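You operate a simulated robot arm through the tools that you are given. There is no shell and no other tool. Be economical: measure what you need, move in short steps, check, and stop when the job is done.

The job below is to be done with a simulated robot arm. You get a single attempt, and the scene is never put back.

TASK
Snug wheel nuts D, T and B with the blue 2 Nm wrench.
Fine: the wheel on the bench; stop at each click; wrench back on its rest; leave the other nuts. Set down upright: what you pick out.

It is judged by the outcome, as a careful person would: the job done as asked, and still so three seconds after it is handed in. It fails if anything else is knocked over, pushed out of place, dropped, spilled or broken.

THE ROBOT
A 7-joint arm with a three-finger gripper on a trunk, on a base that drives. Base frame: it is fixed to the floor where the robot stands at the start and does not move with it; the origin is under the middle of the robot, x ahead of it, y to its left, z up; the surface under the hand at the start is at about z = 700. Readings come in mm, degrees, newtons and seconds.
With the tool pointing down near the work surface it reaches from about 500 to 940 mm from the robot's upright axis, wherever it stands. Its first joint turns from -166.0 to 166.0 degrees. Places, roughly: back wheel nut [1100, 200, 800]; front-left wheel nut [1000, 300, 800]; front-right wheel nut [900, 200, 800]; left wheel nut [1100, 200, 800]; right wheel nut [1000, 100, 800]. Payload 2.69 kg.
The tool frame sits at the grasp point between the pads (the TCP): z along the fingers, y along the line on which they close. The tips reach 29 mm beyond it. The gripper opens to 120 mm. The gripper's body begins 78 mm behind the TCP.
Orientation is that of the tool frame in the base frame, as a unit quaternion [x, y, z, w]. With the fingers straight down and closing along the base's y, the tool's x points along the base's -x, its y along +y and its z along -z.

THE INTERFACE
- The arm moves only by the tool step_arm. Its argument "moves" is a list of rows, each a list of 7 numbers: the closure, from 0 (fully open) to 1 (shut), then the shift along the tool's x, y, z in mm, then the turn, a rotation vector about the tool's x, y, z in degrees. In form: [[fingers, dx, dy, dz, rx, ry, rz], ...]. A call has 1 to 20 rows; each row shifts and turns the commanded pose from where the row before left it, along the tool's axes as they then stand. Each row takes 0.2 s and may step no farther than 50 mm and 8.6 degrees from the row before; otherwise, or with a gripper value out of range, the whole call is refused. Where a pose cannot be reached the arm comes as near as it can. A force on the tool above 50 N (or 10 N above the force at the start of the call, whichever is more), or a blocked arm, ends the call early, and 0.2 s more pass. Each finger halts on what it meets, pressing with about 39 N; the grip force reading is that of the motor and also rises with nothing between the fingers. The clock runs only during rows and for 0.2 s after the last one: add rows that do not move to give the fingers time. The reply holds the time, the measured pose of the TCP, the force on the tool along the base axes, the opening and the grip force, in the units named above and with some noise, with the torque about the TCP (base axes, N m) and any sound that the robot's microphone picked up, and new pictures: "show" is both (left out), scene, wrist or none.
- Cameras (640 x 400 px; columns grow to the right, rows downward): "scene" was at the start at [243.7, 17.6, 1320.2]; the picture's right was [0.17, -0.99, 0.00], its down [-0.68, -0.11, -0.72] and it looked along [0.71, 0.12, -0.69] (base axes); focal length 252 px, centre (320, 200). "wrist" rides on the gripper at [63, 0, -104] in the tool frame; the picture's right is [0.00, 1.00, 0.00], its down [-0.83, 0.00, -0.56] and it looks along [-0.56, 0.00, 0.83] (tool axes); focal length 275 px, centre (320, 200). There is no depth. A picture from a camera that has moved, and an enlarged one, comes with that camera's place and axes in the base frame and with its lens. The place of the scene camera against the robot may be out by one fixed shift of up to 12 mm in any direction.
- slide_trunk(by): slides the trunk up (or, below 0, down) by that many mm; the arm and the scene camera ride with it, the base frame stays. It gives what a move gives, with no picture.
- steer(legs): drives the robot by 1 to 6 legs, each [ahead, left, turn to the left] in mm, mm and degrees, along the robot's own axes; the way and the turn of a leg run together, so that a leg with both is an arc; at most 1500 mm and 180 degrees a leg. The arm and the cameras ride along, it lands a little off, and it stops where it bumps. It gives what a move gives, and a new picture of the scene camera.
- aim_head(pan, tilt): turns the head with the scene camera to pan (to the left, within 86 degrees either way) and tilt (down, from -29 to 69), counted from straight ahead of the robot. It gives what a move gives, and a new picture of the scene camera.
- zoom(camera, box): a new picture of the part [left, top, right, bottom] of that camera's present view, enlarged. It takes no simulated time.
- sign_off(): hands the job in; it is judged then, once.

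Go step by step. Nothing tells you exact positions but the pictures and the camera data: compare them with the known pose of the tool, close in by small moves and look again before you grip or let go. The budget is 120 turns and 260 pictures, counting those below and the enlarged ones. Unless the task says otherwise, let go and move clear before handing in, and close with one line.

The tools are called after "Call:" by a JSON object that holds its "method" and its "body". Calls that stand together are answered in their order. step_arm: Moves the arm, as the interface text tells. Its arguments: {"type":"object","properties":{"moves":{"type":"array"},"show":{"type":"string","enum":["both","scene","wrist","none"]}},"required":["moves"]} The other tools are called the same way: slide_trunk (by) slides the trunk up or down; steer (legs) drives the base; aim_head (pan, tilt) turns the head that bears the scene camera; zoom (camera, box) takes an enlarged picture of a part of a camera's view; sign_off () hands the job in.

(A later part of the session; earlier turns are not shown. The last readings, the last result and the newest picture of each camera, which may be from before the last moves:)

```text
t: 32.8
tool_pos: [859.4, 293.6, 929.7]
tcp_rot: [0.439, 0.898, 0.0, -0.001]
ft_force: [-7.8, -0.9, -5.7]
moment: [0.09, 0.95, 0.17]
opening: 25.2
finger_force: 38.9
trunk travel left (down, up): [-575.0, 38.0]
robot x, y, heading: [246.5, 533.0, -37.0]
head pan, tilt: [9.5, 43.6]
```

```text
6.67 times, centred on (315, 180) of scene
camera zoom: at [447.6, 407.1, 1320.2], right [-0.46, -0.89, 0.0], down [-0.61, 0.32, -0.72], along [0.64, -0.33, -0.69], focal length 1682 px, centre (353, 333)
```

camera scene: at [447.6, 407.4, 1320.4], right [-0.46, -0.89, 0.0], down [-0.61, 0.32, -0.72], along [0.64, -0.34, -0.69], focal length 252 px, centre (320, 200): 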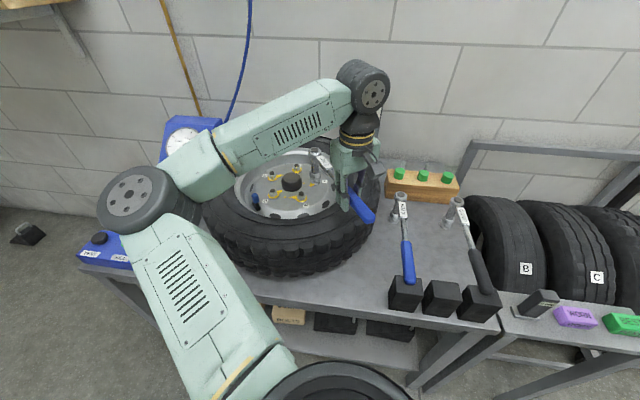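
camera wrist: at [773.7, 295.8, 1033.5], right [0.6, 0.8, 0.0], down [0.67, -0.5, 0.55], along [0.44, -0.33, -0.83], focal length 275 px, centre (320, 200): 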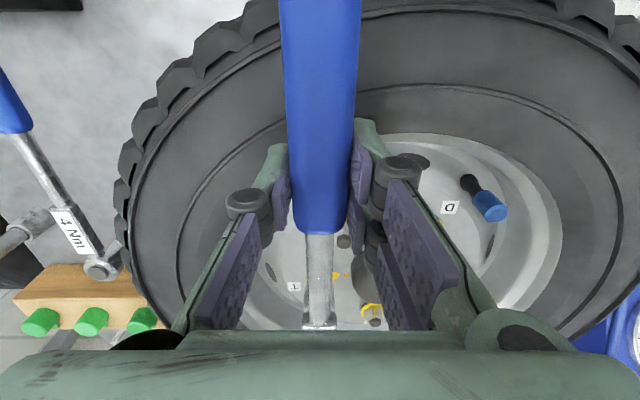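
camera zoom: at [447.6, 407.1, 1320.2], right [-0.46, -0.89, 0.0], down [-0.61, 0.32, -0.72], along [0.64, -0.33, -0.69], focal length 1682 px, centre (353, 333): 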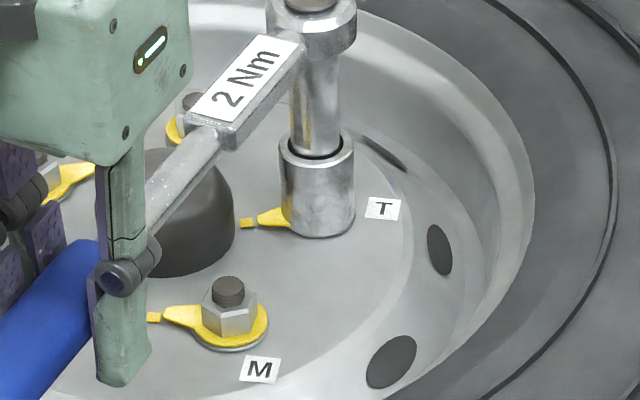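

Call:
{"method": "step_arm", "body": {"moves": [[1, 0.8, 5.1, 0, 0, 0, 1.5], [1, 0, 0, 0, 0, 0, 0]], "show": "none"}}

```text
t: 33.4
tool_pos: [863.6, 297.2, 930.2]
tcp_rot: [0.451, 0.893, 0.0, 0.0]
ft_force: [-3.1, -7.5, -3.7]
moment: [-0.53, 0.37, 0.4]
opening: 24.9
finger_force: 39.0
trunk travel left (down, up): [-575.0, 38.0]
robot x, y, heading: [247.6, 534.6, -37.0]
head pan, tilt: [9.5, 43.6]
```

Call:
{"method": "step_arm", "body": {"moves": [[1, -0.6, 5.1, 0, 0, 0, 1.5], [1, 0, 0, 0, 0, 0, 0]], "show": "none"}}

```text
t: 34.0
tool_pos: [866.1, 300.5, 930.2]
tcp_rot: [0.462, 0.887, 0.0, -0.001]
ft_force: [-2.3, -6.5, -2.1]
moment: [-0.84, 0.05, 0.49]
opening: 25.4
finger_force: 38.7
trunk travel left (down, up): [-575.0, 38.0]
robot x, y, heading: [243.1, 534.2, -36.9]
head pan, tilt: [9.5, 43.6]
```

Call:
{"method": "step_arm", "body": {"moves": [[1, -0.4, 5.1, 0, 0, 0, 1.5], [1, 0, 0, 0, 0, 0, 0]], "show": "none"}}

Call:
{"method": "zoom", "body": {"camera": "scene", "box": [270, 150, 360, 210]}}

```text
t: 34.6
tool_pos: [870.0, 302.7, 930.8]
tcp_rot: [0.474, 0.881, 0.001, -0.001]
ft_force: [-7.3, -2.0, -0.3]
moment: [-0.74, 0.34, 0.3]
opening: 25.2
finger_force: 39.0
trunk travel left (down, up): [-575.0, 38.0]
robot x, y, heading: [242.1, 539.0, -37.4]
head pan, tilt: [9.5, 43.6]
```

```text
6.67 times, centred on (315, 180) of scene
camera zoom: at [447.3, 407.2, 1320.3], right [-0.46, -0.89, 0.0], down [-0.61, 0.32, -0.72], along [0.64, -0.33, -0.69], focal length 1682 px, centre (353, 333)
```

zoom: 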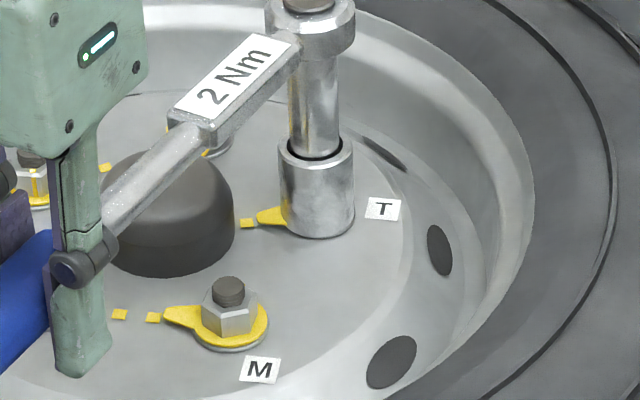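

Call:
{"method": "step_arm", "body": {"moves": [[1, 0, 5.1, 0, 0, 0, 1.5], [1, 0, 0, 0, 0, 0, 0]], "show": "none"}}

```text
t: 35.2
tool_pos: [876.7, 306.2, 929.5]
tcp_rot: [0.485, 0.874, 0.0, 0.0]
ft_force: [-2.6, -0.5, -0.8]
moment: [-0.34, -0.02, -0.43]
opening: 25.0
finger_force: 38.8
trunk travel left (down, up): [-575.0, 38.0]
robot x, y, heading: [249.3, 538.4, -36.9]
head pan, tilt: [9.5, 43.6]
```

The torque dropped suddenly without a reported click, so I'll look before moving further.

Call:
{"method": "zoom", "body": {"camera": "scene", "box": [270, 150, 360, 210]}}

Call:
{"method": "zoom", "body": {"camera": "scene", "box": [200, 100, 400, 280]}}

```text
6.67 times, centred on (315, 180) of scene
camera zoom: at [447.9, 407.3, 1320.2], right [-0.46, -0.89, 0.0], down [-0.61, 0.32, -0.72], along [0.64, -0.33, -0.69], focal length 1682 px, centre (353, 333)
```

zoom: 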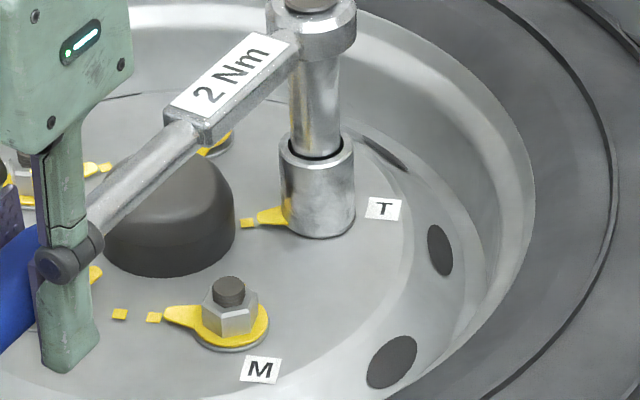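

```text
2.22 times, centred on (300, 190) of scene
camera zoom: at [447.9, 407.3, 1320.2], right [-0.46, -0.89, 0.0], down [-0.61, 0.32, -0.72], along [0.64, -0.33, -0.69], focal length 561 px, centre (364, 222)
```

zoom: 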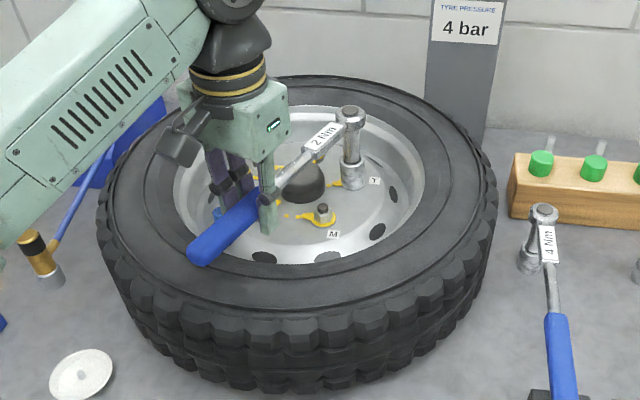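

Call:
{"method": "step_arm", "body": {"moves": [[1, 0, 4, 0, 0, 0, 1.2], [1, 0, 0, 0, 0, 0, 0]], "show": "none"}}

```text
t: 35.8
tool_pos: [880.3, 306.9, 929.6]
tcp_rot: [0.495, 0.869, 0.0, 0.0]
ft_force: [-1.1, -1.8, -3.7]
moment: [0.09, 0.25, -0.32]
opening: 25.2
finger_force: 39.1
trunk travel left (down, up): [-575.0, 38.0]
robot x, y, heading: [246.3, 536.1, -37.1]
head pan, tilt: [9.5, 43.6]
```

Call:
{"method": "zoom", "body": {"camera": "scene", "box": [295, 155, 340, 195]}}

```text
10.00 times, centred on (318, 175) of scene
camera zoom: at [448.1, 407.1, 1320.1], right [-0.46, -0.89, 0.0], down [-0.61, 0.32, -0.72], along [0.64, -0.33, -0.69], focal length 2522 px, centre (345, 450)
```

zoom: 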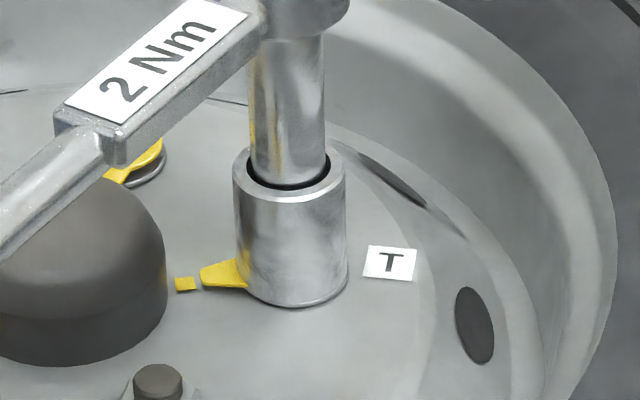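

Call:
{"method": "step_arm", "body": {"moves": [[1, 0, 0, 0, 0, 0, 0]], "show": "both"}}

```text
t: 36.2
tool_pos: [879.3, 307.7, 930.1]
tcp_rot: [0.494, 0.869, 0.0, 0.001]
ft_force: [-1.4, -1.7, -5.5]
moment: [0.22, 0.3, -0.26]
opening: 25.3
finger_force: 38.7
trunk travel left (down, up): [-575.0, 38.0]
robot x, y, heading: [243.1, 532.6, -37.0]
head pan, tilt: [9.5, 43.6]
camera scene: at [448.1, 407.1, 1320.1], right [-0.46, -0.89, 0.0], down [-0.61, 0.32, -0.72], along [0.64, -0.33, -0.69], focal length 252 px, centre (320, 200)
camera wrist: at [847.8, 362.4, 1033.8], right [0.86, 0.52, 0.0], down [0.43, -0.71, 0.56], along [0.29, -0.48, -0.83], focal length 275 px, centre (320, 200)
```

scene: 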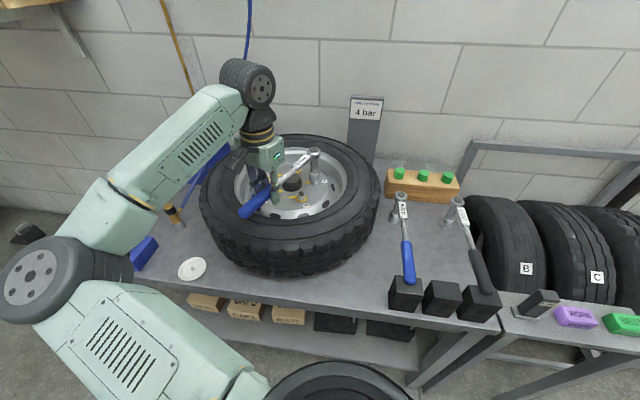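
wrist: 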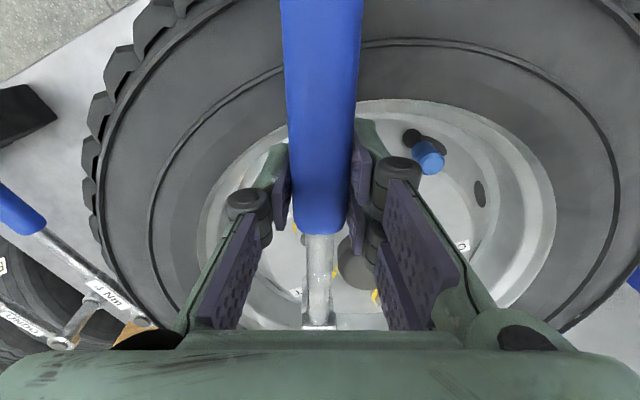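

The wrench still sits the same in the hand and the socket is still down. No click has been reported, so I'll advance in small steps and watch the torque.

Call:
{"method": "step_arm", "body": {"moves": [[1, 0, 4, 0, 0, 0, 1.2], [1, 0, 0, 0, 0, 0, 0]], "show": "none"}}

Call:
{"method": "zoom", "body": {"camera": "scene", "box": [295, 155, 340, 195]}}

```text
t: 36.8
tool_pos: [883.8, 309.7, 929.2]
tcp_rot: [0.501, 0.865, 0.0, 0.0]
ft_force: [-1.5, -3.0, -6.0]
moment: [0.1, 0.29, -0.43]
opening: 25.1
finger_force: 38.7
trunk travel left (down, up): [-575.0, 38.0]
robot x, y, heading: [242.6, 535.8, -36.8]
head pan, tilt: [9.5, 43.6]
```

```text
10.00 times, centred on (318, 175) of scene
camera zoom: at [448.2, 406.9, 1320.1], right [-0.46, -0.89, 0.0], down [-0.61, 0.32, -0.72], along [0.64, -0.33, -0.69], focal length 2522 px, centre (345, 450)
```

zoom: 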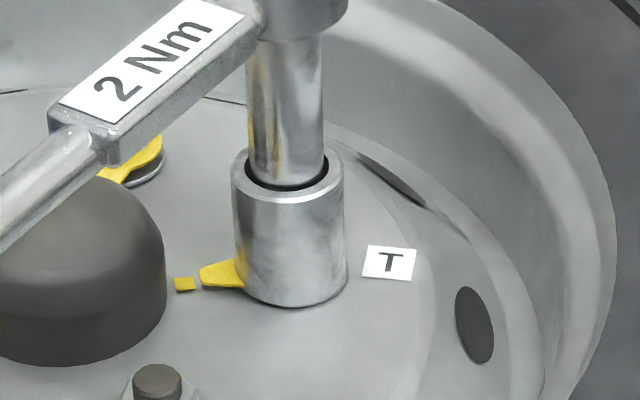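

The socket now turns without the nut, and the pointer is on its mark. That looks like the wrench released at about 2 Nm, but no sound was reported. I'll lift off, do nut B to learn how a click shows up, and recheck T afterwards.

Call:
{"method": "step_arm", "body": {"moves": [[1, -0.8, -1.5, 0, 0, 0, 0], [1, 0, 0, -6, 0, 0, 0], [1, 0, 0, -8, 0, 0, 0], [1, 0, 0, -12, 0, 0, 0], [1, 0, 0, -12, 0, 0, 0], [1, 0, 0, -12, 0, 0, 0], [1, 0, 0, 0, 0, 0, -8.3], [1, 0, 0, 0, 0, 0, -8.3], [1, 0, 0, 0, 0, 0, -8.3], [1, 0, 0, 0, 0, 0, -8.3], [1, 0, 0, 0, 0, 0, -8.3], [1, 0, 0, 0, 0, 0, -8.3], [1, 0, 0, 0, 0, 0, -8.3], [1, 3.5, -34.4, 0, 0, 0, 0], [1, 3.5, -34.4, 0, 0, 0, 0], [1, 3.5, -34.4, 0, 0, 0, 0], [1, 3.5, -33, 0, 0, 0, 0], [1, 0, 0, 0, 0, 0, 0]], "show": "both"}}

Call:
{"method": "zoom", "body": {"camera": "scene", "box": [260, 110, 350, 210]}}

```text
t: 40.6
tool_pos: [862.1, 172.7, 979.1]
tcp_rot: [0.02, 1.0, 0.0, 0.001]
ft_force: [-1.2, -0.3, -6.4]
moment: [0.03, 0.55, -0.01]
opening: 25.2
finger_force: 38.5
out of reach, approached as far as the arm can: row 5
trunk travel left (down, up): [-575.0, 38.0]
robot x, y, heading: [247.0, 534.1, -37.1]
head pan, tilt: [9.5, 43.6]
camera scene: at [448.3, 407.2, 1320.1], right [-0.46, -0.89, 0.0], down [-0.61, 0.32, -0.72], along [0.64, -0.33, -0.69], focal length 252 px, centre (320, 200)
camera wrist: at [799.3, 175.4, 1082.3], right [0.04, 1.0, 0.0], down [0.83, -0.03, 0.56], along [0.56, -0.02, -0.83], focal length 275 px, centre (320, 200)
```

scene: 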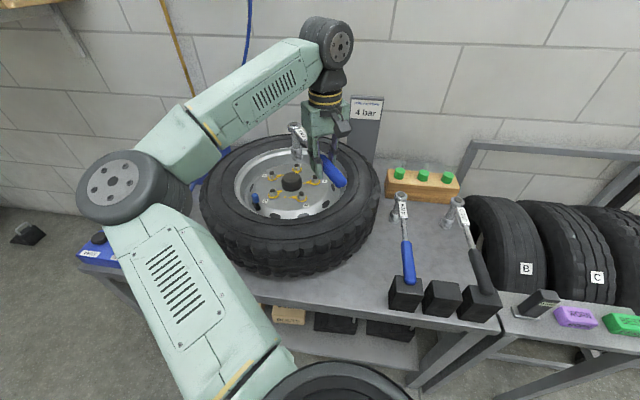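
wrist: 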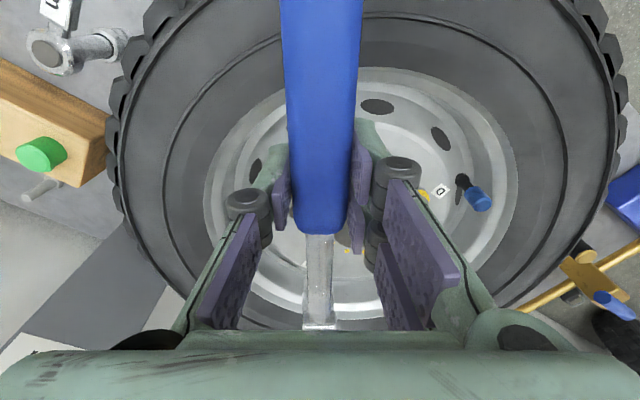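

```text
4.00 times, centred on (305, 160) of scene
camera zoom: at [448.3, 407.2, 1320.1], right [-0.46, -0.89, 0.0], down [-0.61, 0.32, -0.72], along [0.64, -0.33, -0.69], focal length 1009 px, centre (380, 360)
```

zoom: 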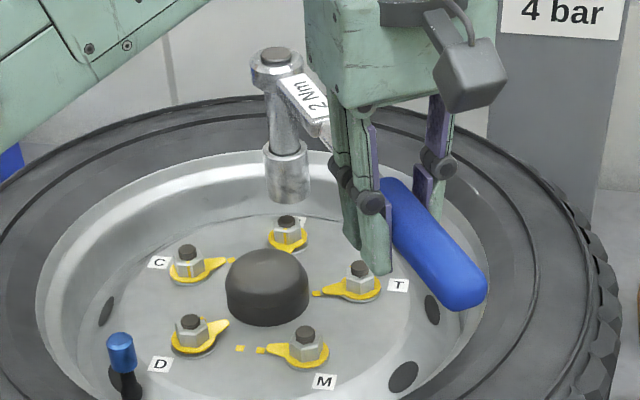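

T's pointer is now right on its mark. The socket is nearly over B, so I'll nudge it and lower.

Call:
{"method": "step_arm", "body": {"moves": [[1, -1.6, 1.3, 8, 0, 0, 0], [1, 0, 0, 8, 0, 0, 0], [1, 0, 0, 8, 0, 0, 0], [1, 0, 0, 5, 0, 0, 0], [1, 0, 0, 3, 0, 0, 0], [1, 0, 0, 0, 0, 0, 0]], "show": "none"}}

Call:
{"method": "zoom", "body": {"camera": "scene", "box": [270, 130, 330, 200]}}

```text
t: 42.0
tool_pos: [861.6, 174.7, 947.1]
tcp_rot: [0.02, 1.0, 0.0, 0.0]
ft_force: [0.9, 1.8, -1.7]
moment: [0.21, -0.49, 0.36]
opening: 24.9
finger_force: 39.2
trunk travel left (down, up): [-575.0, 38.0]
robot x, y, heading: [245.1, 534.3, -37.1]
head pan, tilt: [9.5, 43.6]
```

```text
5.71 times, centred on (300, 165) of scene
camera zoom: at [448.0, 407.4, 1320.3], right [-0.46, -0.89, 0.0], down [-0.61, 0.32, -0.72], along [0.64, -0.33, -0.69], focal length 1441 px, centre (434, 400)
```

zoom: 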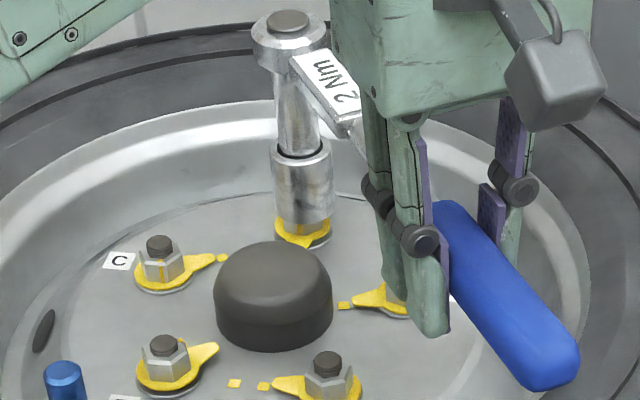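

Call:
{"method": "step_arm", "body": {"moves": [[1, 0, 0, -3, 0, 0, 0], [1, -1.3, 2, 0, 0, 0, 0], [1, 0, 0, 3, 0, 0, 0], [1, 0, 0, 2, 0, 0, 0], [1, 0, 0, 0, 0, 0, 0]], "show": "none"}}

```text
t: 43.2
tool_pos: [864.0, 175.3, 944.5]
tcp_rot: [0.021, 1.0, 0.0, -0.001]
ft_force: [-0.6, 0.4, -5.2]
moment: [0.15, 0.67, 0.2]
opening: 25.1
finger_force: 39.3
trunk travel left (down, up): [-575.0, 38.0]
robot x, y, heading: [241.7, 535.7, -37.1]
head pan, tilt: [9.5, 43.6]
```

Force is mostly gone, so I'll continue down in small steps.

Call:
{"method": "step_arm", "body": {"moves": [[1, 0, 0.5, 2, 0, 0, 0], [1, 0, 0, 2, 0, 0, 0], [1, 0, 0, 0, 0, 0, 0]], "show": "none"}}

```text
t: 44.0
tool_pos: [863.6, 175.7, 941.5]
tcp_rot: [0.02, 1.0, 0.0, 0.0]
ft_force: [0.3, -0.1, -7.1]
moment: [0.01, 0.53, 0.0]
opening: 25.0
finger_force: 38.7
trunk travel left (down, up): [-575.0, 38.0]
robot x, y, heading: [241.7, 536.7, -37.1]
head pan, tilt: [9.5, 43.6]
```

Call:
{"method": "step_arm", "body": {"moves": [[1, 0, 0, 2.5, 0, 0, 0], [1, 0, 0, 2.5, 0, 0, 0], [1, 0, 0, 2.5, 0, 0, 0], [1, 0, 0, 0, 0, 0, 0]], "show": "none"}}

Call:
{"method": "zoom", "body": {"camera": "scene", "box": [270, 130, 330, 200]}}

```text
t: 45.0
tool_pos: [863.7, 175.5, 933.7]
tcp_rot: [0.022, 1.0, 0.0, 0.0]
ft_force: [0.6, 0.6, -5.4]
moment: [0.02, 0.53, 0.0]
opening: 25.3
finger_force: 38.6
trunk travel left (down, up): [-575.0, 38.0]
robot x, y, heading: [244.3, 535.7, -37.3]
head pan, tilt: [9.5, 43.6]
```

```text
5.71 times, centred on (300, 165) of scene
camera zoom: at [448.3, 407.0, 1320.1], right [-0.46, -0.89, 0.0], down [-0.61, 0.32, -0.72], along [0.64, -0.33, -0.69], focal length 1441 px, centre (434, 400)
```

zoom: 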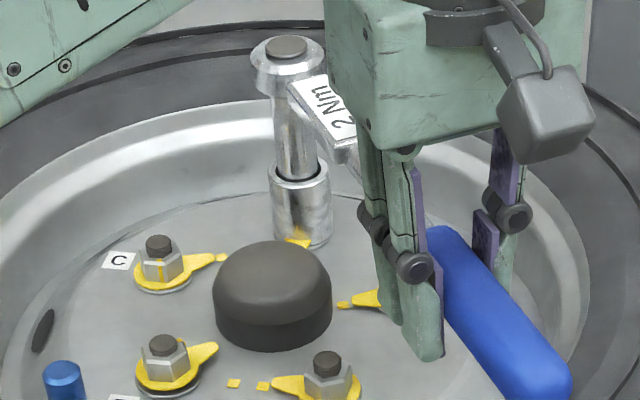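

Call:
{"method": "step_arm", "body": {"moves": [[1, 0, 0, 2.5, 0, 0, 0], [1, -0.6, 15.3, 0, 0, 0, 4.5], [1, -0.6, 15.3, 0, 0, 0, 4.5], [1, -0.6, 15.3, 0, 0, 0, 4.5], [1, 0, 0, 0, 0, 0, 0]], "show": "none"}}

Call:
{"method": "zoom", "body": {"camera": "scene", "box": [260, 130, 350, 200]}}

```text
t: 46.2
tool_pos: [870.0, 222.0, 930.6]
tcp_rot: [0.139, 0.99, 0.0, 0.001]
ft_force: [-0.1, -1.4, 0.1]
moment: [-0.25, -0.69, -0.26]
opening: 25.1
finger_force: 38.7
trunk travel left (down, up): [-575.0, 38.0]
robot x, y, heading: [245.5, 539.1, -36.9]
head pan, tilt: [9.5, 43.6]
```

```text
5.71 times, centred on (305, 165) of scene
camera zoom: at [447.7, 407.3, 1320.3], right [-0.46, -0.89, 0.0], down [-0.61, 0.32, -0.72], along [0.64, -0.33, -0.69], focal length 1441 px, centre (406, 400)
```

zoom: 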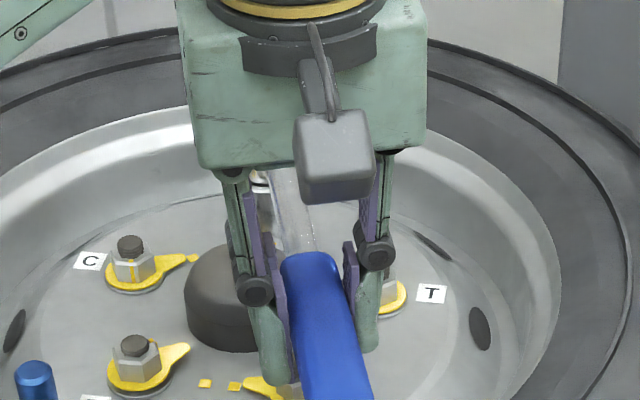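

Call:
{"method": "step_arm", "body": {"moves": [[1, -0.6, 15.3, -0.8, 0, 0, 4.5], [1, -0.6, 15.3, 0, 0, 0, 4.5], [1, -0.6, 15.3, 0, 0, 0, 4.5], [1, 0, 0, 0, 0, 0, 0]], "show": "none"}}

```text
t: 47.2
tool_pos: [889.0, 264.6, 933.3]
tcp_rot: [0.254, 0.967, 0.0, -0.001]
ft_force: [-1.6, -2.0, -5.3]
moment: [0.03, 0.52, -0.21]
opening: 25.0
finger_force: 38.7
trunk travel left (down, up): [-575.0, 38.0]
robot x, y, heading: [240.4, 536.5, -37.1]
head pan, tilt: [9.5, 43.6]
```

Call:
{"method": "step_arm", "body": {"moves": [[1, -0.6, 13.6, 1, 0, 0, 4], [1, -0.6, 13.6, 0, 0, 0, 4], [1, 0, 0, 0, 0, 0, 0]], "show": "none"}}

Call:
{"method": "zoom", "body": {"camera": "scene", "box": [240, 130, 330, 200]}}

```text
t: 48.0
tool_pos: [904.7, 284.0, 931.2]
tcp_rot: [0.321, 0.947, 0.0, 0.0]
ft_force: [-5.3, -2.2, -3.4]
moment: [-0.07, 0.45, -0.07]
opening: 25.0
finger_force: 39.4
trunk travel left (down, up): [-575.0, 38.0]
robot x, y, heading: [243.9, 538.4, -37.2]
head pan, tilt: [9.5, 43.6]
```

```text
5.71 times, centred on (285, 165) of scene
camera zoom: at [447.8, 407.1, 1320.2], right [-0.46, -0.89, 0.0], down [-0.61, 0.32, -0.72], along [0.64, -0.33, -0.69], focal length 1441 px, centre (520, 400)
```

zoom: 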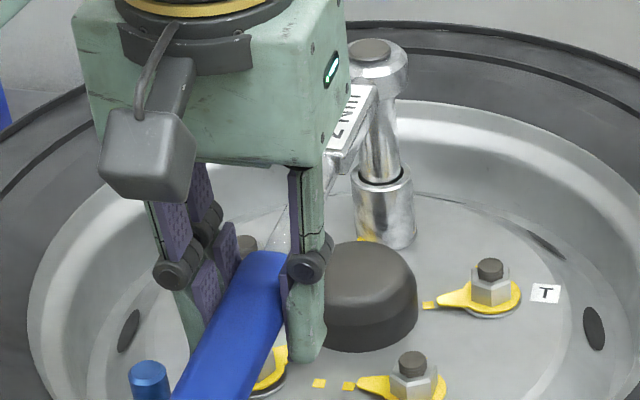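

Torque is about 0.9 Nm and building. I'll go to 2° steps now.

Call:
{"method": "step_arm", "body": {"moves": [[1, 0.5, 6.8, 0, 0, 0, 2], [1, -0.1, 6.8, 0, 0, 0, 2], [1, 0, 0, 0, 0, 0, 0]], "show": "none"}}

```text
t: 48.8
tool_pos: [912.2, 295.2, 931.9]
tcp_rot: [0.354, 0.935, 0.0, 0.0]
ft_force: [0.7, -6.9, -5.2]
moment: [-0.43, 0.15, 0.05]
opening: 24.9
finger_force: 39.2
trunk travel left (down, up): [-575.0, 38.0]
robot x, y, heading: [241.2, 532.2, -37.1]
head pan, tilt: [9.5, 43.6]
```

Call:
{"method": "step_arm", "body": {"moves": [[1, -0.5, 6.8, 0, 0, 0, 2], [1, 0, 0, 0, 0, 0, 0]], "show": "none"}}

```text
t: 49.4
tool_pos: [918.0, 301.4, 931.6]
tcp_rot: [0.37, 0.929, 0.0, 0.0]
ft_force: [-2.0, -6.3, -4.8]
moment: [-0.44, 0.22, 0.06]
opening: 24.9
finger_force: 38.7
trunk travel left (down, up): [-575.0, 38.0]
robot x, y, heading: [242.8, 535.2, -37.1]
head pan, tilt: [9.5, 43.6]
```

Call:
{"method": "step_arm", "body": {"moves": [[1, -0.3, 6.8, 0, 0, 0, 2], [1, 0, 0, 0, 0, 0, 0]], "show": "none"}}

Call:
{"method": "zoom", "body": {"camera": "scene", "box": [270, 140, 330, 180]}}

```text
t: 50.0
tool_pos: [921.7, 305.2, 931.9]
tcp_rot: [0.386, 0.922, 0.0, 0.0]
ft_force: [-3.6, -5.1, -4.3]
moment: [-0.45, 0.31, -0.07]
opening: 24.8
finger_force: 38.9
trunk travel left (down, up): [-575.0, 38.0]
robot x, y, heading: [240.9, 534.5, -37.1]
head pan, tilt: [9.5, 43.6]
```

```text
10.00 times, centred on (300, 160) of scene
camera zoom: at [447.9, 406.9, 1320.2], right [-0.46, -0.89, 0.0], down [-0.61, 0.32, -0.72], along [0.64, -0.33, -0.69], focal length 2522 px, centre (520, 600)
```

zoom: 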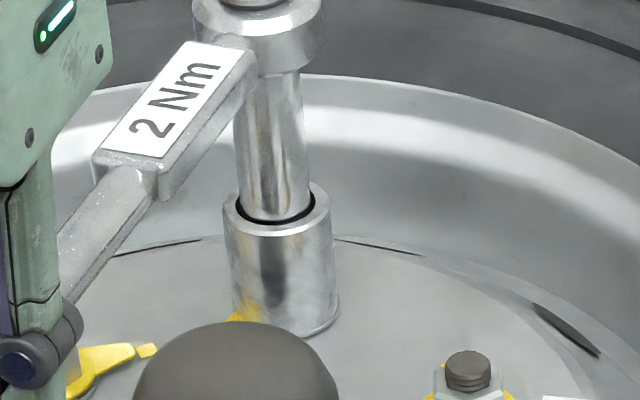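

Call:
{"method": "step_arm", "body": {"moves": [[1, -0.3, 6.8, 0, 0, 0, 2], [1, 0, 0, 0, 0, 0, 0]], "show": "none"}}

```text
t: 50.6
tool_pos: [927.0, 310.0, 932.2]
tcp_rot: [0.402, 0.916, 0.0, 0.001]
ft_force: [-4.6, -6.0, -3.6]
moment: [-0.46, 0.37, 0.04]
opening: 24.9
finger_force: 38.4
trunk travel left (down, up): [-575.0, 38.0]
robot x, y, heading: [242.4, 533.7, -37.0]
head pan, tilt: [9.5, 43.6]
```

Call:
{"method": "step_arm", "body": {"moves": [[1, -0.2, 5.1, 0, 0, 0, 1.5], [1, 0, 0, 0, 0, 0, 0]], "show": "none"}}

```text
t: 51.2
tool_pos: [929.9, 313.2, 931.5]
tcp_rot: [0.414, 0.91, -0.001, 0.0]
ft_force: [-1.7, -6.7, -3.3]
moment: [-0.62, 0.16, 0.11]
opening: 24.8
finger_force: 38.9
trunk travel left (down, up): [-575.0, 38.0]
robot x, y, heading: [244.6, 540.3, -37.2]
head pan, tilt: [9.5, 43.6]
```

Call:
{"method": "step_arm", "body": {"moves": [[1, -0.3, 5.1, 0, 0, 0, 1.5], [1, 0, 0, 0, 0, 0, 0]], "show": "none"}}

```text
t: 51.8
tool_pos: [933.8, 316.4, 931.8]
tcp_rot: [0.426, 0.905, 0.0, 0.0]
ft_force: [-3.1, -4.9, -1.9]
moment: [-0.76, 0.21, 0.06]
opening: 25.1
finger_force: 39.2
trunk travel left (down, up): [-575.0, 38.0]
robot x, y, heading: [243.9, 536.6, -37.2]
head pan, tilt: [9.5, 43.6]
```

Call:
{"method": "step_arm", "body": {"moves": [[1, -0.2, 5.1, 0, 0, 0, 1.5], [1, -0.2, 5.1, 0, 0, 0, 1.5], [1, 0, 0, 0, 0, 0, 0]], "show": "none"}}

Call:
{"method": "zoom", "body": {"camera": "scene", "box": [270, 140, 330, 180]}}

```text
t: 52.6
tool_pos: [933.6, 317.3, 930.5]
tcp_rot: [0.426, 0.905, 0.0, 0.001]
ft_force: [-3.4, -5.4, -1.7]
moment: [-0.63, 0.15, 0.11]
opening: 25.4
finger_force: 38.6
out of reach, approached as far as the arm can: row 1, 2
trunk travel left (down, up): [-575.0, 38.0]
robot x, y, heading: [243.6, 535.9, -37.3]
head pan, tilt: [9.5, 43.6]
```

```text
10.00 times, centred on (300, 160) of scene
camera zoom: at [447.7, 407.0, 1320.2], right [-0.46, -0.89, 0.0], down [-0.61, 0.32, -0.72], along [0.64, -0.33, -0.69], focal length 2522 px, centre (520, 600)
```

zoom: 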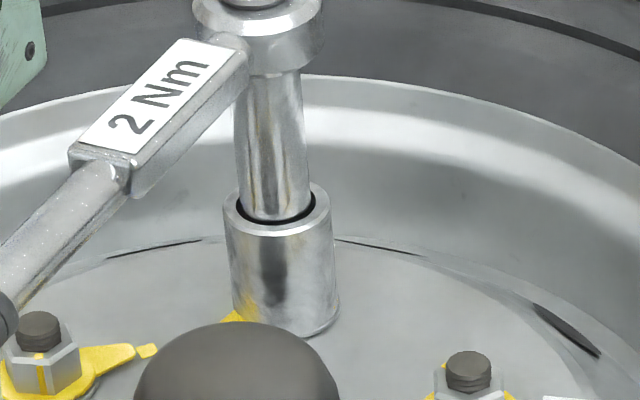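

The arm ran out of joint range before a click on B. I'll swing back gently on the nut to see whether the wrench ratchets.

Call:
{"method": "step_arm", "body": {"moves": [[1, -0.5, -13.6, 0, 0, 0, -4], [1, -0.5, -13.6, 0, 0, 0, -4], [1, -0.5, -13.6, 0, 0, 0, -4], [1, 0, 0, 0, 0, 0, 0]], "show": "none"}}

Call:
{"method": "zoom", "body": {"camera": "scene", "box": [270, 140, 330, 180]}}

```text
t: 53.6
tool_pos: [906.0, 287.4, 930.4]
tcp_rot: [0.328, 0.945, 0.0, -0.001]
ft_force: [-1.0, 0.6, -0.4]
moment: [-0.33, -0.4, -0.06]
opening: 25.4
finger_force: 39.0
trunk travel left (down, up): [-575.0, 38.0]
robot x, y, heading: [240.3, 533.8, -36.9]
head pan, tilt: [9.5, 43.6]
```

```text
10.00 times, centred on (300, 160) of scene
camera zoom: at [447.8, 407.4, 1320.3], right [-0.46, -0.89, 0.0], down [-0.61, 0.32, -0.72], along [0.64, -0.33, -0.69], focal length 2522 px, centre (520, 600)
```

zoom: 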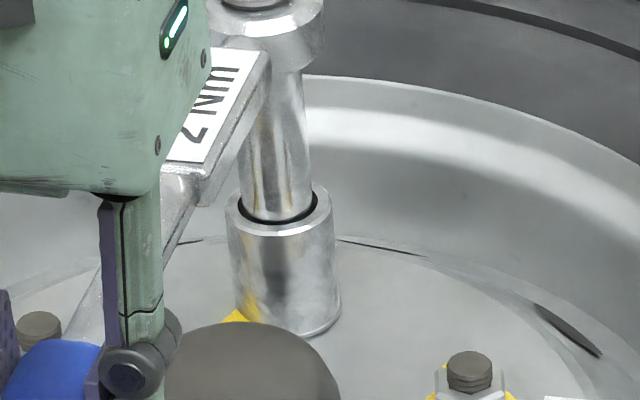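

It ratchets: the pointer stayed put and the torque is zero. I'll swing back further to regain range.

Call:
{"method": "step_arm", "body": {"moves": [[1, -0.7, -16, -0.7, 0, 0, -4.7], [1, -0.7, -16, 0, 0, 0, -4.7], [1, -0.7, -16, 0, 0, 0, -4.7], [1, -0.7, -16, 0, 0, 0, -4.7], [1, -0.7, -16, 0, 0, 0, -4.7], [1, 0, 0, 0, 0, 0, 0]], "show": "none"}}

Call:
{"method": "zoom", "body": {"camera": "scene", "box": [260, 130, 350, 190]}}

```text
t: 55.0
tool_pos: [872.4, 216.5, 931.5]
tcp_rot: [0.129, 0.992, 0.0, -0.001]
ft_force: [-2.5, 2.1, -6.9]
moment: [0.3, 0.74, 0.19]
opening: 25.0
finger_force: 39.2
trunk travel left (down, up): [-575.0, 38.0]
robot x, y, heading: [242.7, 535.7, -36.9]
head pan, tilt: [9.5, 43.6]
```

```text
6.67 times, centred on (305, 160) of scene
camera zoom: at [448.1, 407.2, 1320.1], right [-0.46, -0.89, 0.0], down [-0.61, 0.32, -0.72], along [0.64, -0.33, -0.69], focal length 1682 px, centre (420, 467)
```

zoom: 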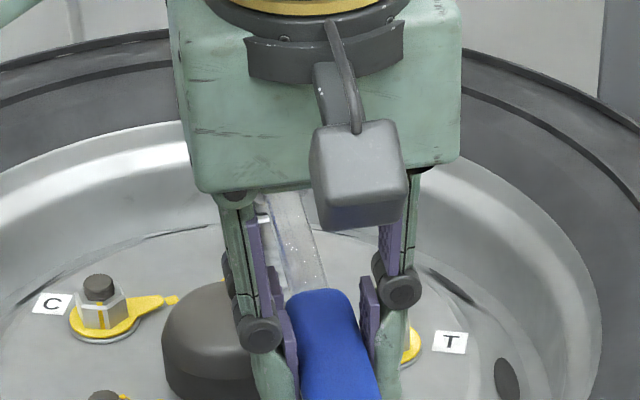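

Now forward again in small steps, listening for the click.

Call:
{"method": "step_arm", "body": {"moves": [[1, 0.5, 6.8, 0, 0, 0, 2], [1, -0.1, 6.8, 0, 0, 0, 2], [1, 0, 0, 0, 0, 0, 0]], "show": "none"}}

```text
t: 55.8
tool_pos: [874.4, 230.2, 933.1]
tcp_rot: [0.165, 0.986, 0.0, 0.0]
ft_force: [0.2, -0.8, -5.9]
moment: [0.2, 0.52, 0.01]
opening: 25.0
finger_force: 38.7
trunk travel left (down, up): [-575.0, 38.0]
robot x, y, heading: [242.0, 533.7, -37.2]
head pan, tilt: [9.5, 43.6]
```

Call:
{"method": "step_arm", "body": {"moves": [[1, -0.1, 6.8, 1, 0, 0, 2], [1, -0.1, 6.8, 0, 0, 0, 2], [1, 0, 0, 0, 0, 0, 0]], "show": "none"}}

```text
t: 56.6
tool_pos: [880.2, 242.3, 931.3]
tcp_rot: [0.198, 0.98, 0.0, 0.001]
ft_force: [-2.4, -3.7, -3.0]
moment: [-0.37, 0.15, 0.58]
opening: 24.8
finger_force: 39.0
trunk travel left (down, up): [-575.0, 38.0]
robot x, y, heading: [246.7, 535.2, -37.0]
head pan, tilt: [9.5, 43.6]
```

Call:
{"method": "step_arm", "body": {"moves": [[1, 0, 5.1, 0, 0, 0, 1.5], [1, 0, 0, 0, 0, 0, 0]], "show": "none"}}

```text
t: 57.2
tool_pos: [879.6, 248.7, 932.3]
tcp_rot: [0.211, 0.977, 0.0, 0.0]
ft_force: [-3.2, -4.9, -2.8]
moment: [-0.45, 0.05, 0.42]
opening: 25.1
finger_force: 38.9
trunk travel left (down, up): [-575.0, 38.0]
robot x, y, heading: [241.5, 536.1, -37.2]
head pan, tilt: [9.5, 43.6]
```

Call:
{"method": "step_arm", "body": {"moves": [[1, 0, 5.1, 0, 0, 0, 1.5], [1, 0, 0, 0, 0, 0, 0]], "show": "none"}}

```text
t: 57.8
tool_pos: [883.1, 251.5, 931.3]
tcp_rot: [0.224, 0.974, 0.0, 0.0]
ft_force: [-3.3, -4.6, -0.8]
moment: [-0.49, -0.14, 0.64]
opening: 25.1
finger_force: 38.8
trunk travel left (down, up): [-575.0, 38.0]
robot x, y, heading: [243.4, 533.4, -37.0]
head pan, tilt: [9.5, 43.6]
```

Call:
{"method": "step_arm", "body": {"moves": [[1, 0, 4, 0, 0, 0, 1.2], [1, 0, 0, 0, 0, 0, 0]], "show": "none"}}

```text
t: 58.4
tool_pos: [884.0, 255.0, 931.4]
tcp_rot: [0.235, 0.972, 0.0, 0.0]
ft_force: [-4.7, -2.7, -1.3]
moment: [-0.51, -0.07, 0.66]
opening: 24.8
finger_force: 39.1
trunk travel left (down, up): [-575.0, 38.0]
robot x, y, heading: [246.6, 539.2, -37.2]
head pan, tilt: [9.5, 43.6]
```

Call:
{"method": "step_arm", "body": {"moves": [[1, 0, 4, 0, 0, 0, 1.2], [1, 0, 0, 0, 0, 0, 0]], "show": "none"}}

```text
t: 59.0
tool_pos: [886.4, 258.6, 931.4]
tcp_rot: [0.244, 0.97, 0.0, 0.0]
ft_force: [-0.5, -6.4, -3.2]
moment: [-0.6, 0.04, 0.58]
opening: 25.2
finger_force: 38.9
trunk travel left (down, up): [-575.0, 38.0]
robot x, y, heading: [240.3, 538.8, -37.4]
head pan, tilt: [9.5, 43.6]
```

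Call:
{"method": "step_arm", "body": {"moves": [[1, 0, 4, 0, 0, 0, 1.2], [1, 0, 0, 0, 0, 0, 0]], "show": "none"}}

Call:
{"method": "zoom", "body": {"camera": "scene", "box": [270, 140, 330, 180]}}

```text
t: 59.6
tool_pos: [887.3, 262.4, 931.1]
tcp_rot: [0.255, 0.967, 0.0, 0.0]
ft_force: [0.3, -5.8, -2.4]
moment: [-0.64, -0.26, 0.71]
opening: 24.9
finger_force: 39.0
trunk travel left (down, up): [-575.0, 38.0]
robot x, y, heading: [242.5, 535.6, -36.8]
head pan, tilt: [9.5, 43.6]
```

```text
10.00 times, centred on (300, 160) of scene
camera zoom: at [448.0, 406.9, 1320.1], right [-0.46, -0.89, 0.0], down [-0.61, 0.32, -0.72], along [0.64, -0.33, -0.69], focal length 2522 px, centre (520, 600)
```

zoom: 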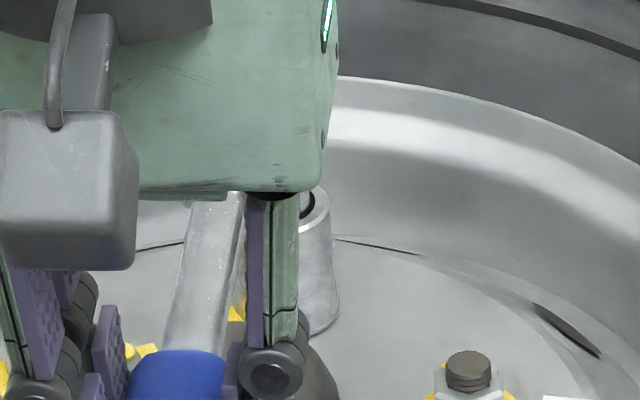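

Call:
{"method": "step_arm", "body": {"moves": [[1, 0, 5.1, 0, 0, 0, 1.5], [1, 0, 0, 0, 0, 0, 0]], "show": "none"}}

```text
t: 60.2
tool_pos: [889.6, 268.6, 931.2]
tcp_rot: [0.268, 0.964, 0.0, 0.001]
ft_force: [-2.1, -6.0, -1.3]
moment: [-0.71, -0.16, 0.49]
opening: 25.1
finger_force: 39.4
trunk travel left (down, up): [-575.0, 38.0]
robot x, y, heading: [241.9, 534.8, -37.4]
head pan, tilt: [9.5, 43.6]
```

Call:
{"method": "step_arm", "body": {"moves": [[1, 0, 5.1, 0, 0, 0, 1.5], [1, 0, 0, 0, 0, 0, 0]], "show": "none"}}

```text
t: 60.8
tool_pos: [894.0, 272.5, 931.3]
tcp_rot: [0.28, 0.96, 0.0, 0.0]
ft_force: [-1.6, -6.8, -2.8]
moment: [-0.7, -0.06, 0.51]
opening: 25.0
finger_force: 38.8
trunk travel left (down, up): [-575.0, 38.0]
robot x, y, heading: [242.4, 537.2, -37.2]
head pan, tilt: [9.5, 43.6]
```

Call:
{"method": "step_arm", "body": {"moves": [[1, 0, 5.1, 0, 0, 0, 1.5], [1, 0, 0, 0, 0, 0, 0]], "show": "none"}}

```text
t: 61.4
tool_pos: [895.6, 276.3, 931.8]
tcp_rot: [0.292, 0.957, 0.0, 0.0]
ft_force: [1.0, -7.5, -4.5]
moment: [-0.57, 0.08, 0.68]
opening: 25.0
finger_force: 38.9
trunk travel left (down, up): [-575.0, 38.0]
robot x, y, heading: [242.2, 532.1, -37.0]
head pan, tilt: [9.5, 43.6]
```

Call:
{"method": "step_arm", "body": {"moves": [[1, -0.6, 5.1, 0, 0, 0, 1.5], [1, 0, 0, 0, 0, 0, 0]], "show": "none"}}

Call:
{"method": "zoom", "body": {"camera": "scene", "box": [270, 140, 330, 180]}}

```text
t: 62.0
tool_pos: [898.4, 281.1, 931.9]
tcp_rot: [0.305, 0.952, 0.0, -0.002]
ft_force: [-0.7, -0.8, -3.2]
moment: [0.02, 0.17, -0.14]
opening: 25.1
finger_force: 38.9
trunk travel left (down, up): [-575.0, 38.0]
robot x, y, heading: [238.8, 534.8, -37.0]
head pan, tilt: [9.5, 43.6]
```

```text
10.00 times, centred on (300, 160) of scene
camera zoom: at [448.1, 407.3, 1320.1], right [-0.46, -0.89, 0.0], down [-0.61, 0.32, -0.72], along [0.64, -0.33, -0.69], focal length 2522 px, centre (520, 600)
```

zoom: 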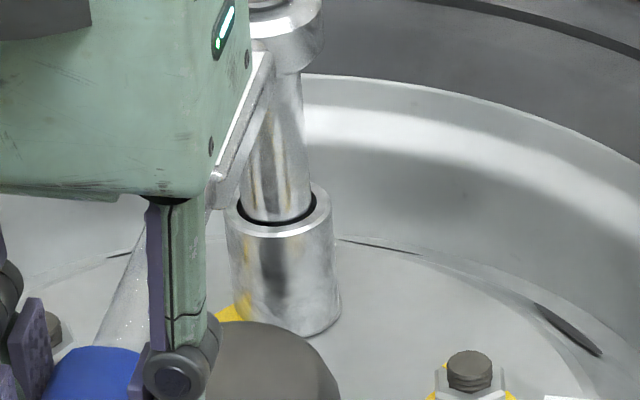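

Same signature again: torque climbed to about 2 Nm and dropped to zero, so that's the wrench breaking over. I'll lift off, check B's pointer, and move to D.

Call:
{"method": "step_arm", "body": {"moves": [[1, 0, 0, -6, 0, 0, 0], [1, 0, 0, -8, 0, 0, 0], [1, 0, 0, -12, 0, 0, 0], [1, 0, 0, -12, 0, 0, 0], [1, 0, 0, -12, 0, 0, 0], [1, 0, 0, 0, 0, 0, -8.3], [1, 0, 0, 0, 0, 0, -8.3], [1, 0, 0, 0, 0, 0, -8.3], [1, 0, 0, 0, 0, 0, -8.3], [1, 0, 0, 0, 0, 0, -8.3], [1, 0, 0, 0, 0, 0, -2], [1, 28.3, -3.8, 0, 0, 0, 0], [1, 28.3, -3.8, 0, 0, 0, 0], [1, 28.3, -3.8, 0, 0, 0, 0], [1, 28.3, -3.8, 0, 0, 0, 0], [1, 0, 0, 0, 0, 0, 0]], "show": "both"}}

Call:
{"method": "zoom", "body": {"camera": "scene", "box": [240, 140, 340, 220]}}

```text
t: 65.4
tool_pos: [788.5, 249.3, 982.1]
tcp_rot: [-0.071, 0.997, 0.0, -0.001]
ft_force: [1.0, -0.3, -5.9]
moment: [-0.07, 0.54, 0.03]
opening: 25.1
finger_force: 38.9
trunk travel left (down, up): [-575.0, 38.0]
robot x, y, heading: [245.3, 538.7, -36.9]
head pan, tilt: [9.5, 43.6]
camera scene: at [448.3, 407.2, 1320.1], right [-0.46, -0.89, 0.0], down [-0.61, 0.32, -0.72], along [0.64, -0.33, -0.69], focal length 252 px, centre (320, 200)
camera wrist: at [726.3, 239.9, 1085.8], right [-0.14, 0.99, 0.0], down [0.82, 0.12, 0.56], along [0.55, 0.08, -0.83], focal length 275 px, centre (320, 200)
```

scene: 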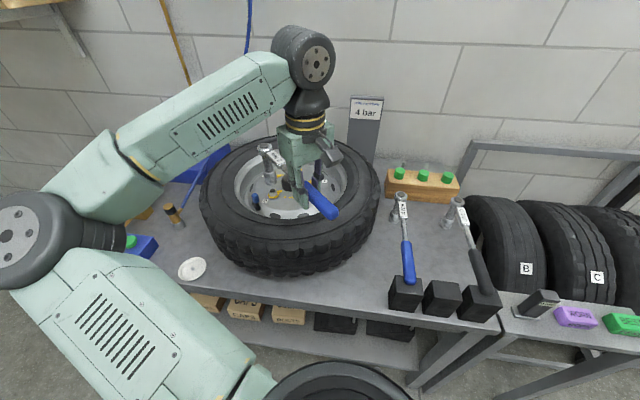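
wrist: 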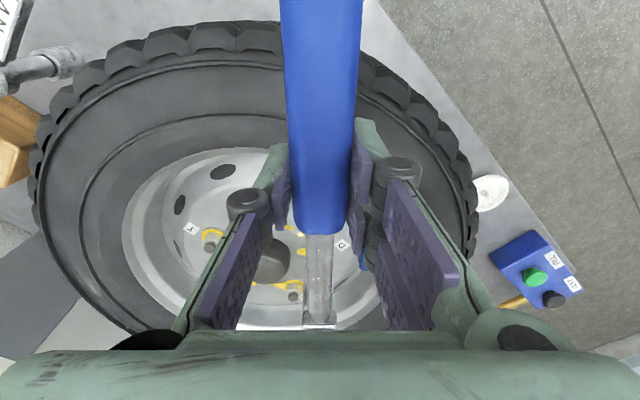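

```text
5.00 times, centred on (290, 180) of scene
camera zoom: at [448.3, 407.2, 1320.1], right [-0.46, -0.89, 0.0], down [-0.61, 0.32, -0.72], along [0.64, -0.33, -0.69], focal length 1261 px, centre (470, 300)
```

zoom: 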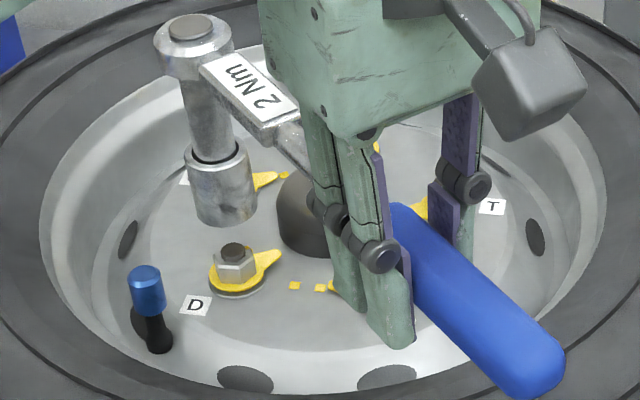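

B's pointer is hidden here, but the socket lines up very well over D. I'll check B with the wrist camera while lowering onto D.

Call:
{"method": "zoom", "body": {"camera": "wrist", "box": [170, 200, 390, 335]}}

Call:
{"method": "step_arm", "body": {"moves": [[1, 0, 0, 8, 0, 0, 0], [1, 0, 0, 8, 0, 0, 0], [1, 0, 0, 8, 0, 0, 0], [1, 0, 0, 6, 0, 0, 0], [1, 0, 0, 4, 0, 0, 0], [1, 0, 0, 0, 0, 0, 0]], "show": "none"}}

Call:
{"method": "zoom", "body": {"camera": "scene", "box": [240, 150, 310, 210]}}

```text
2.91 times, centred on (280, 268) of wrist
camera zoom: at [726.3, 239.9, 1085.8], right [-0.14, 0.99, 0.0], down [0.82, 0.12, 0.56], along [0.55, 0.08, -0.83], focal length 801 px, centre (436, 4)
```

zoom: 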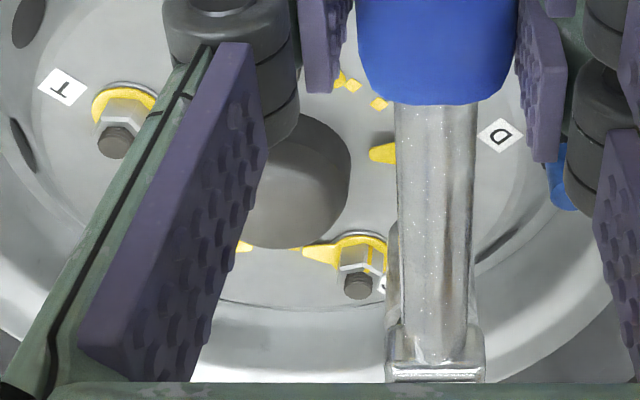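

```text
t: 66.8
tool_pos: [789.0, 249.3, 948.6]
tcp_rot: [-0.071, 0.997, 0.001, 0.001]
ft_force: [-2.6, 0.3, 2.4]
moment: [0.31, -0.62, 0.32]
opening: 25.0
finger_force: 38.8
trunk travel left (down, up): [-575.0, 38.0]
robot x, y, heading: [242.6, 536.9, -37.3]
head pan, tilt: [9.5, 43.6]
```

```text
6.67 times, centred on (275, 180) of scene
camera zoom: at [447.3, 407.5, 1320.5], right [-0.46, -0.89, 0.0], down [-0.61, 0.32, -0.72], along [0.64, -0.34, -0.69], focal length 1682 px, centre (620, 333)
```

zoom: 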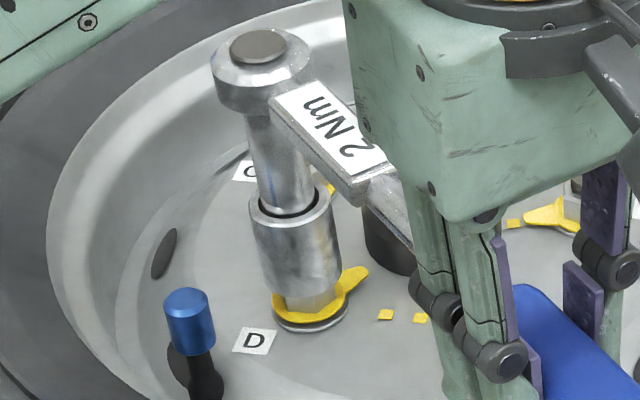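

The socket touches D's stud top slightly off, so I'll raise, shift about 1.7 mm, and lower again.

Call:
{"method": "step_arm", "body": {"moves": [[1, 0, 0, -4, 0, 0, 0], [1, 1.6, -0.8, 0, 0, 0, 0], [1, 0, 0, 3, 0, 0, 0], [1, 0, 0, 2.5, 0, 0, 0], [1, 0, 0, 0, 0, 0, 0]], "show": "none"}}

```text
t: 68.0
tool_pos: [787.6, 248.1, 945.2]
tcp_rot: [-0.07, 0.998, 0.001, -0.001]
ft_force: [-2.6, 1.7, -6.8]
moment: [0.13, 1.07, 0.47]
opening: 25.2
finger_force: 39.2
trunk travel left (down, up): [-575.0, 38.0]
robot x, y, heading: [244.0, 533.5, -37.2]
head pan, tilt: [9.5, 43.6]
```

Call:
{"method": "step_arm", "body": {"moves": [[1, 1.1, 1.2, 0, 0, 0, 0], [1, 0, 0, 0, 0, 0, 0]], "show": "none"}}

```text
t: 68.6
tool_pos: [787.2, 248.5, 945.7]
tcp_rot: [-0.07, 0.998, 0.0, 0.0]
ft_force: [0.3, 0.3, -7.1]
moment: [-0.06, 0.53, -0.02]
opening: 25.1
finger_force: 39.2
trunk travel left (down, up): [-575.0, 38.0]
robot x, y, heading: [243.5, 534.8, -37.1]
head pan, tilt: [9.5, 43.6]
```

Call:
{"method": "step_arm", "body": {"moves": [[1, 0, 0, 2.5, 0, 0, 0], [1, 0, 0, 2.5, 0, 0, 0], [1, 0, 0, 0, 0, 0, 0]], "show": "none"}}

```text
t: 69.4
tool_pos: [786.2, 248.7, 940.0]
tcp_rot: [-0.071, 0.998, 0.0, 0.0]
ft_force: [1.4, 0.9, -5.9]
moment: [-0.05, 0.55, 0.0]
opening: 24.9
finger_force: 38.9
trunk travel left (down, up): [-575.0, 38.0]
robot x, y, heading: [245.3, 533.8, -37.1]
head pan, tilt: [9.5, 43.6]
```

Call:
{"method": "step_arm", "body": {"moves": [[1, 0, 0, 3, 0, 0, 0], [1, 0, 0, 3, 0, 0, 0], [1, 0, 0, 2.5, 0, 0, 0], [1, 0, 0, 0, 0, 0, 0]], "show": "none"}}

Call:
{"method": "zoom", "body": {"camera": "scene", "box": [240, 150, 310, 210]}}

```text
t: 70.4
tool_pos: [785.1, 249.0, 932.3]
tcp_rot: [-0.07, 0.998, 0.0, 0.0]
ft_force: [0.9, 0.2, -1.7]
moment: [0.07, -0.38, 0.02]
opening: 24.9
finger_force: 39.1
trunk travel left (down, up): [-575.0, 38.0]
robot x, y, heading: [243.7, 531.0, -37.1]
head pan, tilt: [9.5, 43.6]
```

```text
6.67 times, centred on (275, 180) of scene
camera zoom: at [447.9, 407.3, 1320.3], right [-0.46, -0.89, 0.0], down [-0.61, 0.32, -0.72], along [0.64, -0.33, -0.69], focal length 1682 px, centre (620, 333)
```

zoom: 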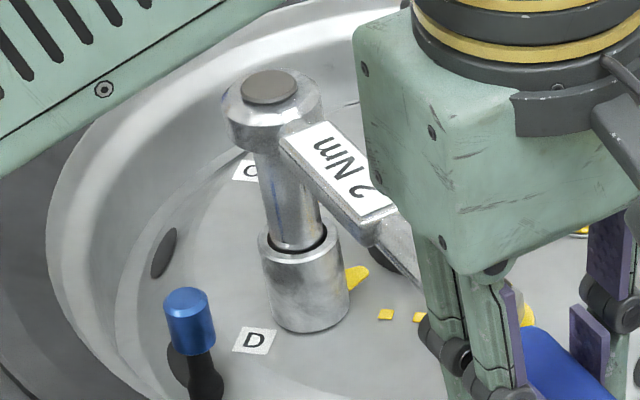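

Seated on D. I'll start the clockwise swing.

Call:
{"method": "step_arm", "body": {"moves": [[1, -0.6, 15.3, -0.5, 0, 0, 4.5], [1, -0.6, 15.3, 0, 0, 0, 4.5], [1, -0.6, 15.3, 0, 0, 0, 4.5], [1, 0, 0, 0, 0, 0, 0]], "show": "none"}}

Call:
{"method": "zoom", "body": {"camera": "scene", "box": [240, 150, 310, 210]}}

```text
t: 71.4
tool_pos: [786.0, 295.0, 933.2]
tcp_rot: [0.048, 0.999, 0.0, 0.001]
ft_force: [0.8, -1.5, -5.8]
moment: [0.0, 0.43, 0.08]
opening: 25.2
finger_force: 39.3
trunk travel left (down, up): [-575.0, 38.0]
robot x, y, heading: [241.5, 534.0, -37.1]
head pan, tilt: [9.5, 43.6]
```

```text
6.67 times, centred on (275, 180) of scene
camera zoom: at [448.3, 407.1, 1320.1], right [-0.46, -0.89, 0.0], down [-0.61, 0.32, -0.72], along [0.64, -0.33, -0.69], focal length 1682 px, centre (620, 333)
```

zoom: 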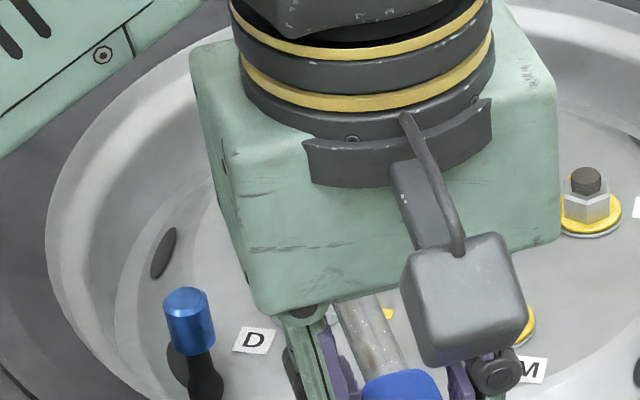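

Call:
{"method": "step_arm", "body": {"moves": [[1, -0.5, 13.6, 0.7, 0, 0, 4], [1, -0.5, 13.6, 0, 0, 0, 4], [1, 0, 0, 0, 0, 0, 0]], "show": "none"}}

```text
t: 72.2
tool_pos: [789.7, 321.2, 933.2]
tcp_rot: [0.117, 0.993, 0.0, 0.001]
ft_force: [4.9, -4.2, -4.0]
moment: [-0.44, -0.51, 0.16]
opening: 25.1
finger_force: 38.5
trunk travel left (down, up): [-575.0, 38.0]
robot x, y, heading: [244.7, 537.4, -37.0]
head pan, tilt: [9.5, 43.6]
```

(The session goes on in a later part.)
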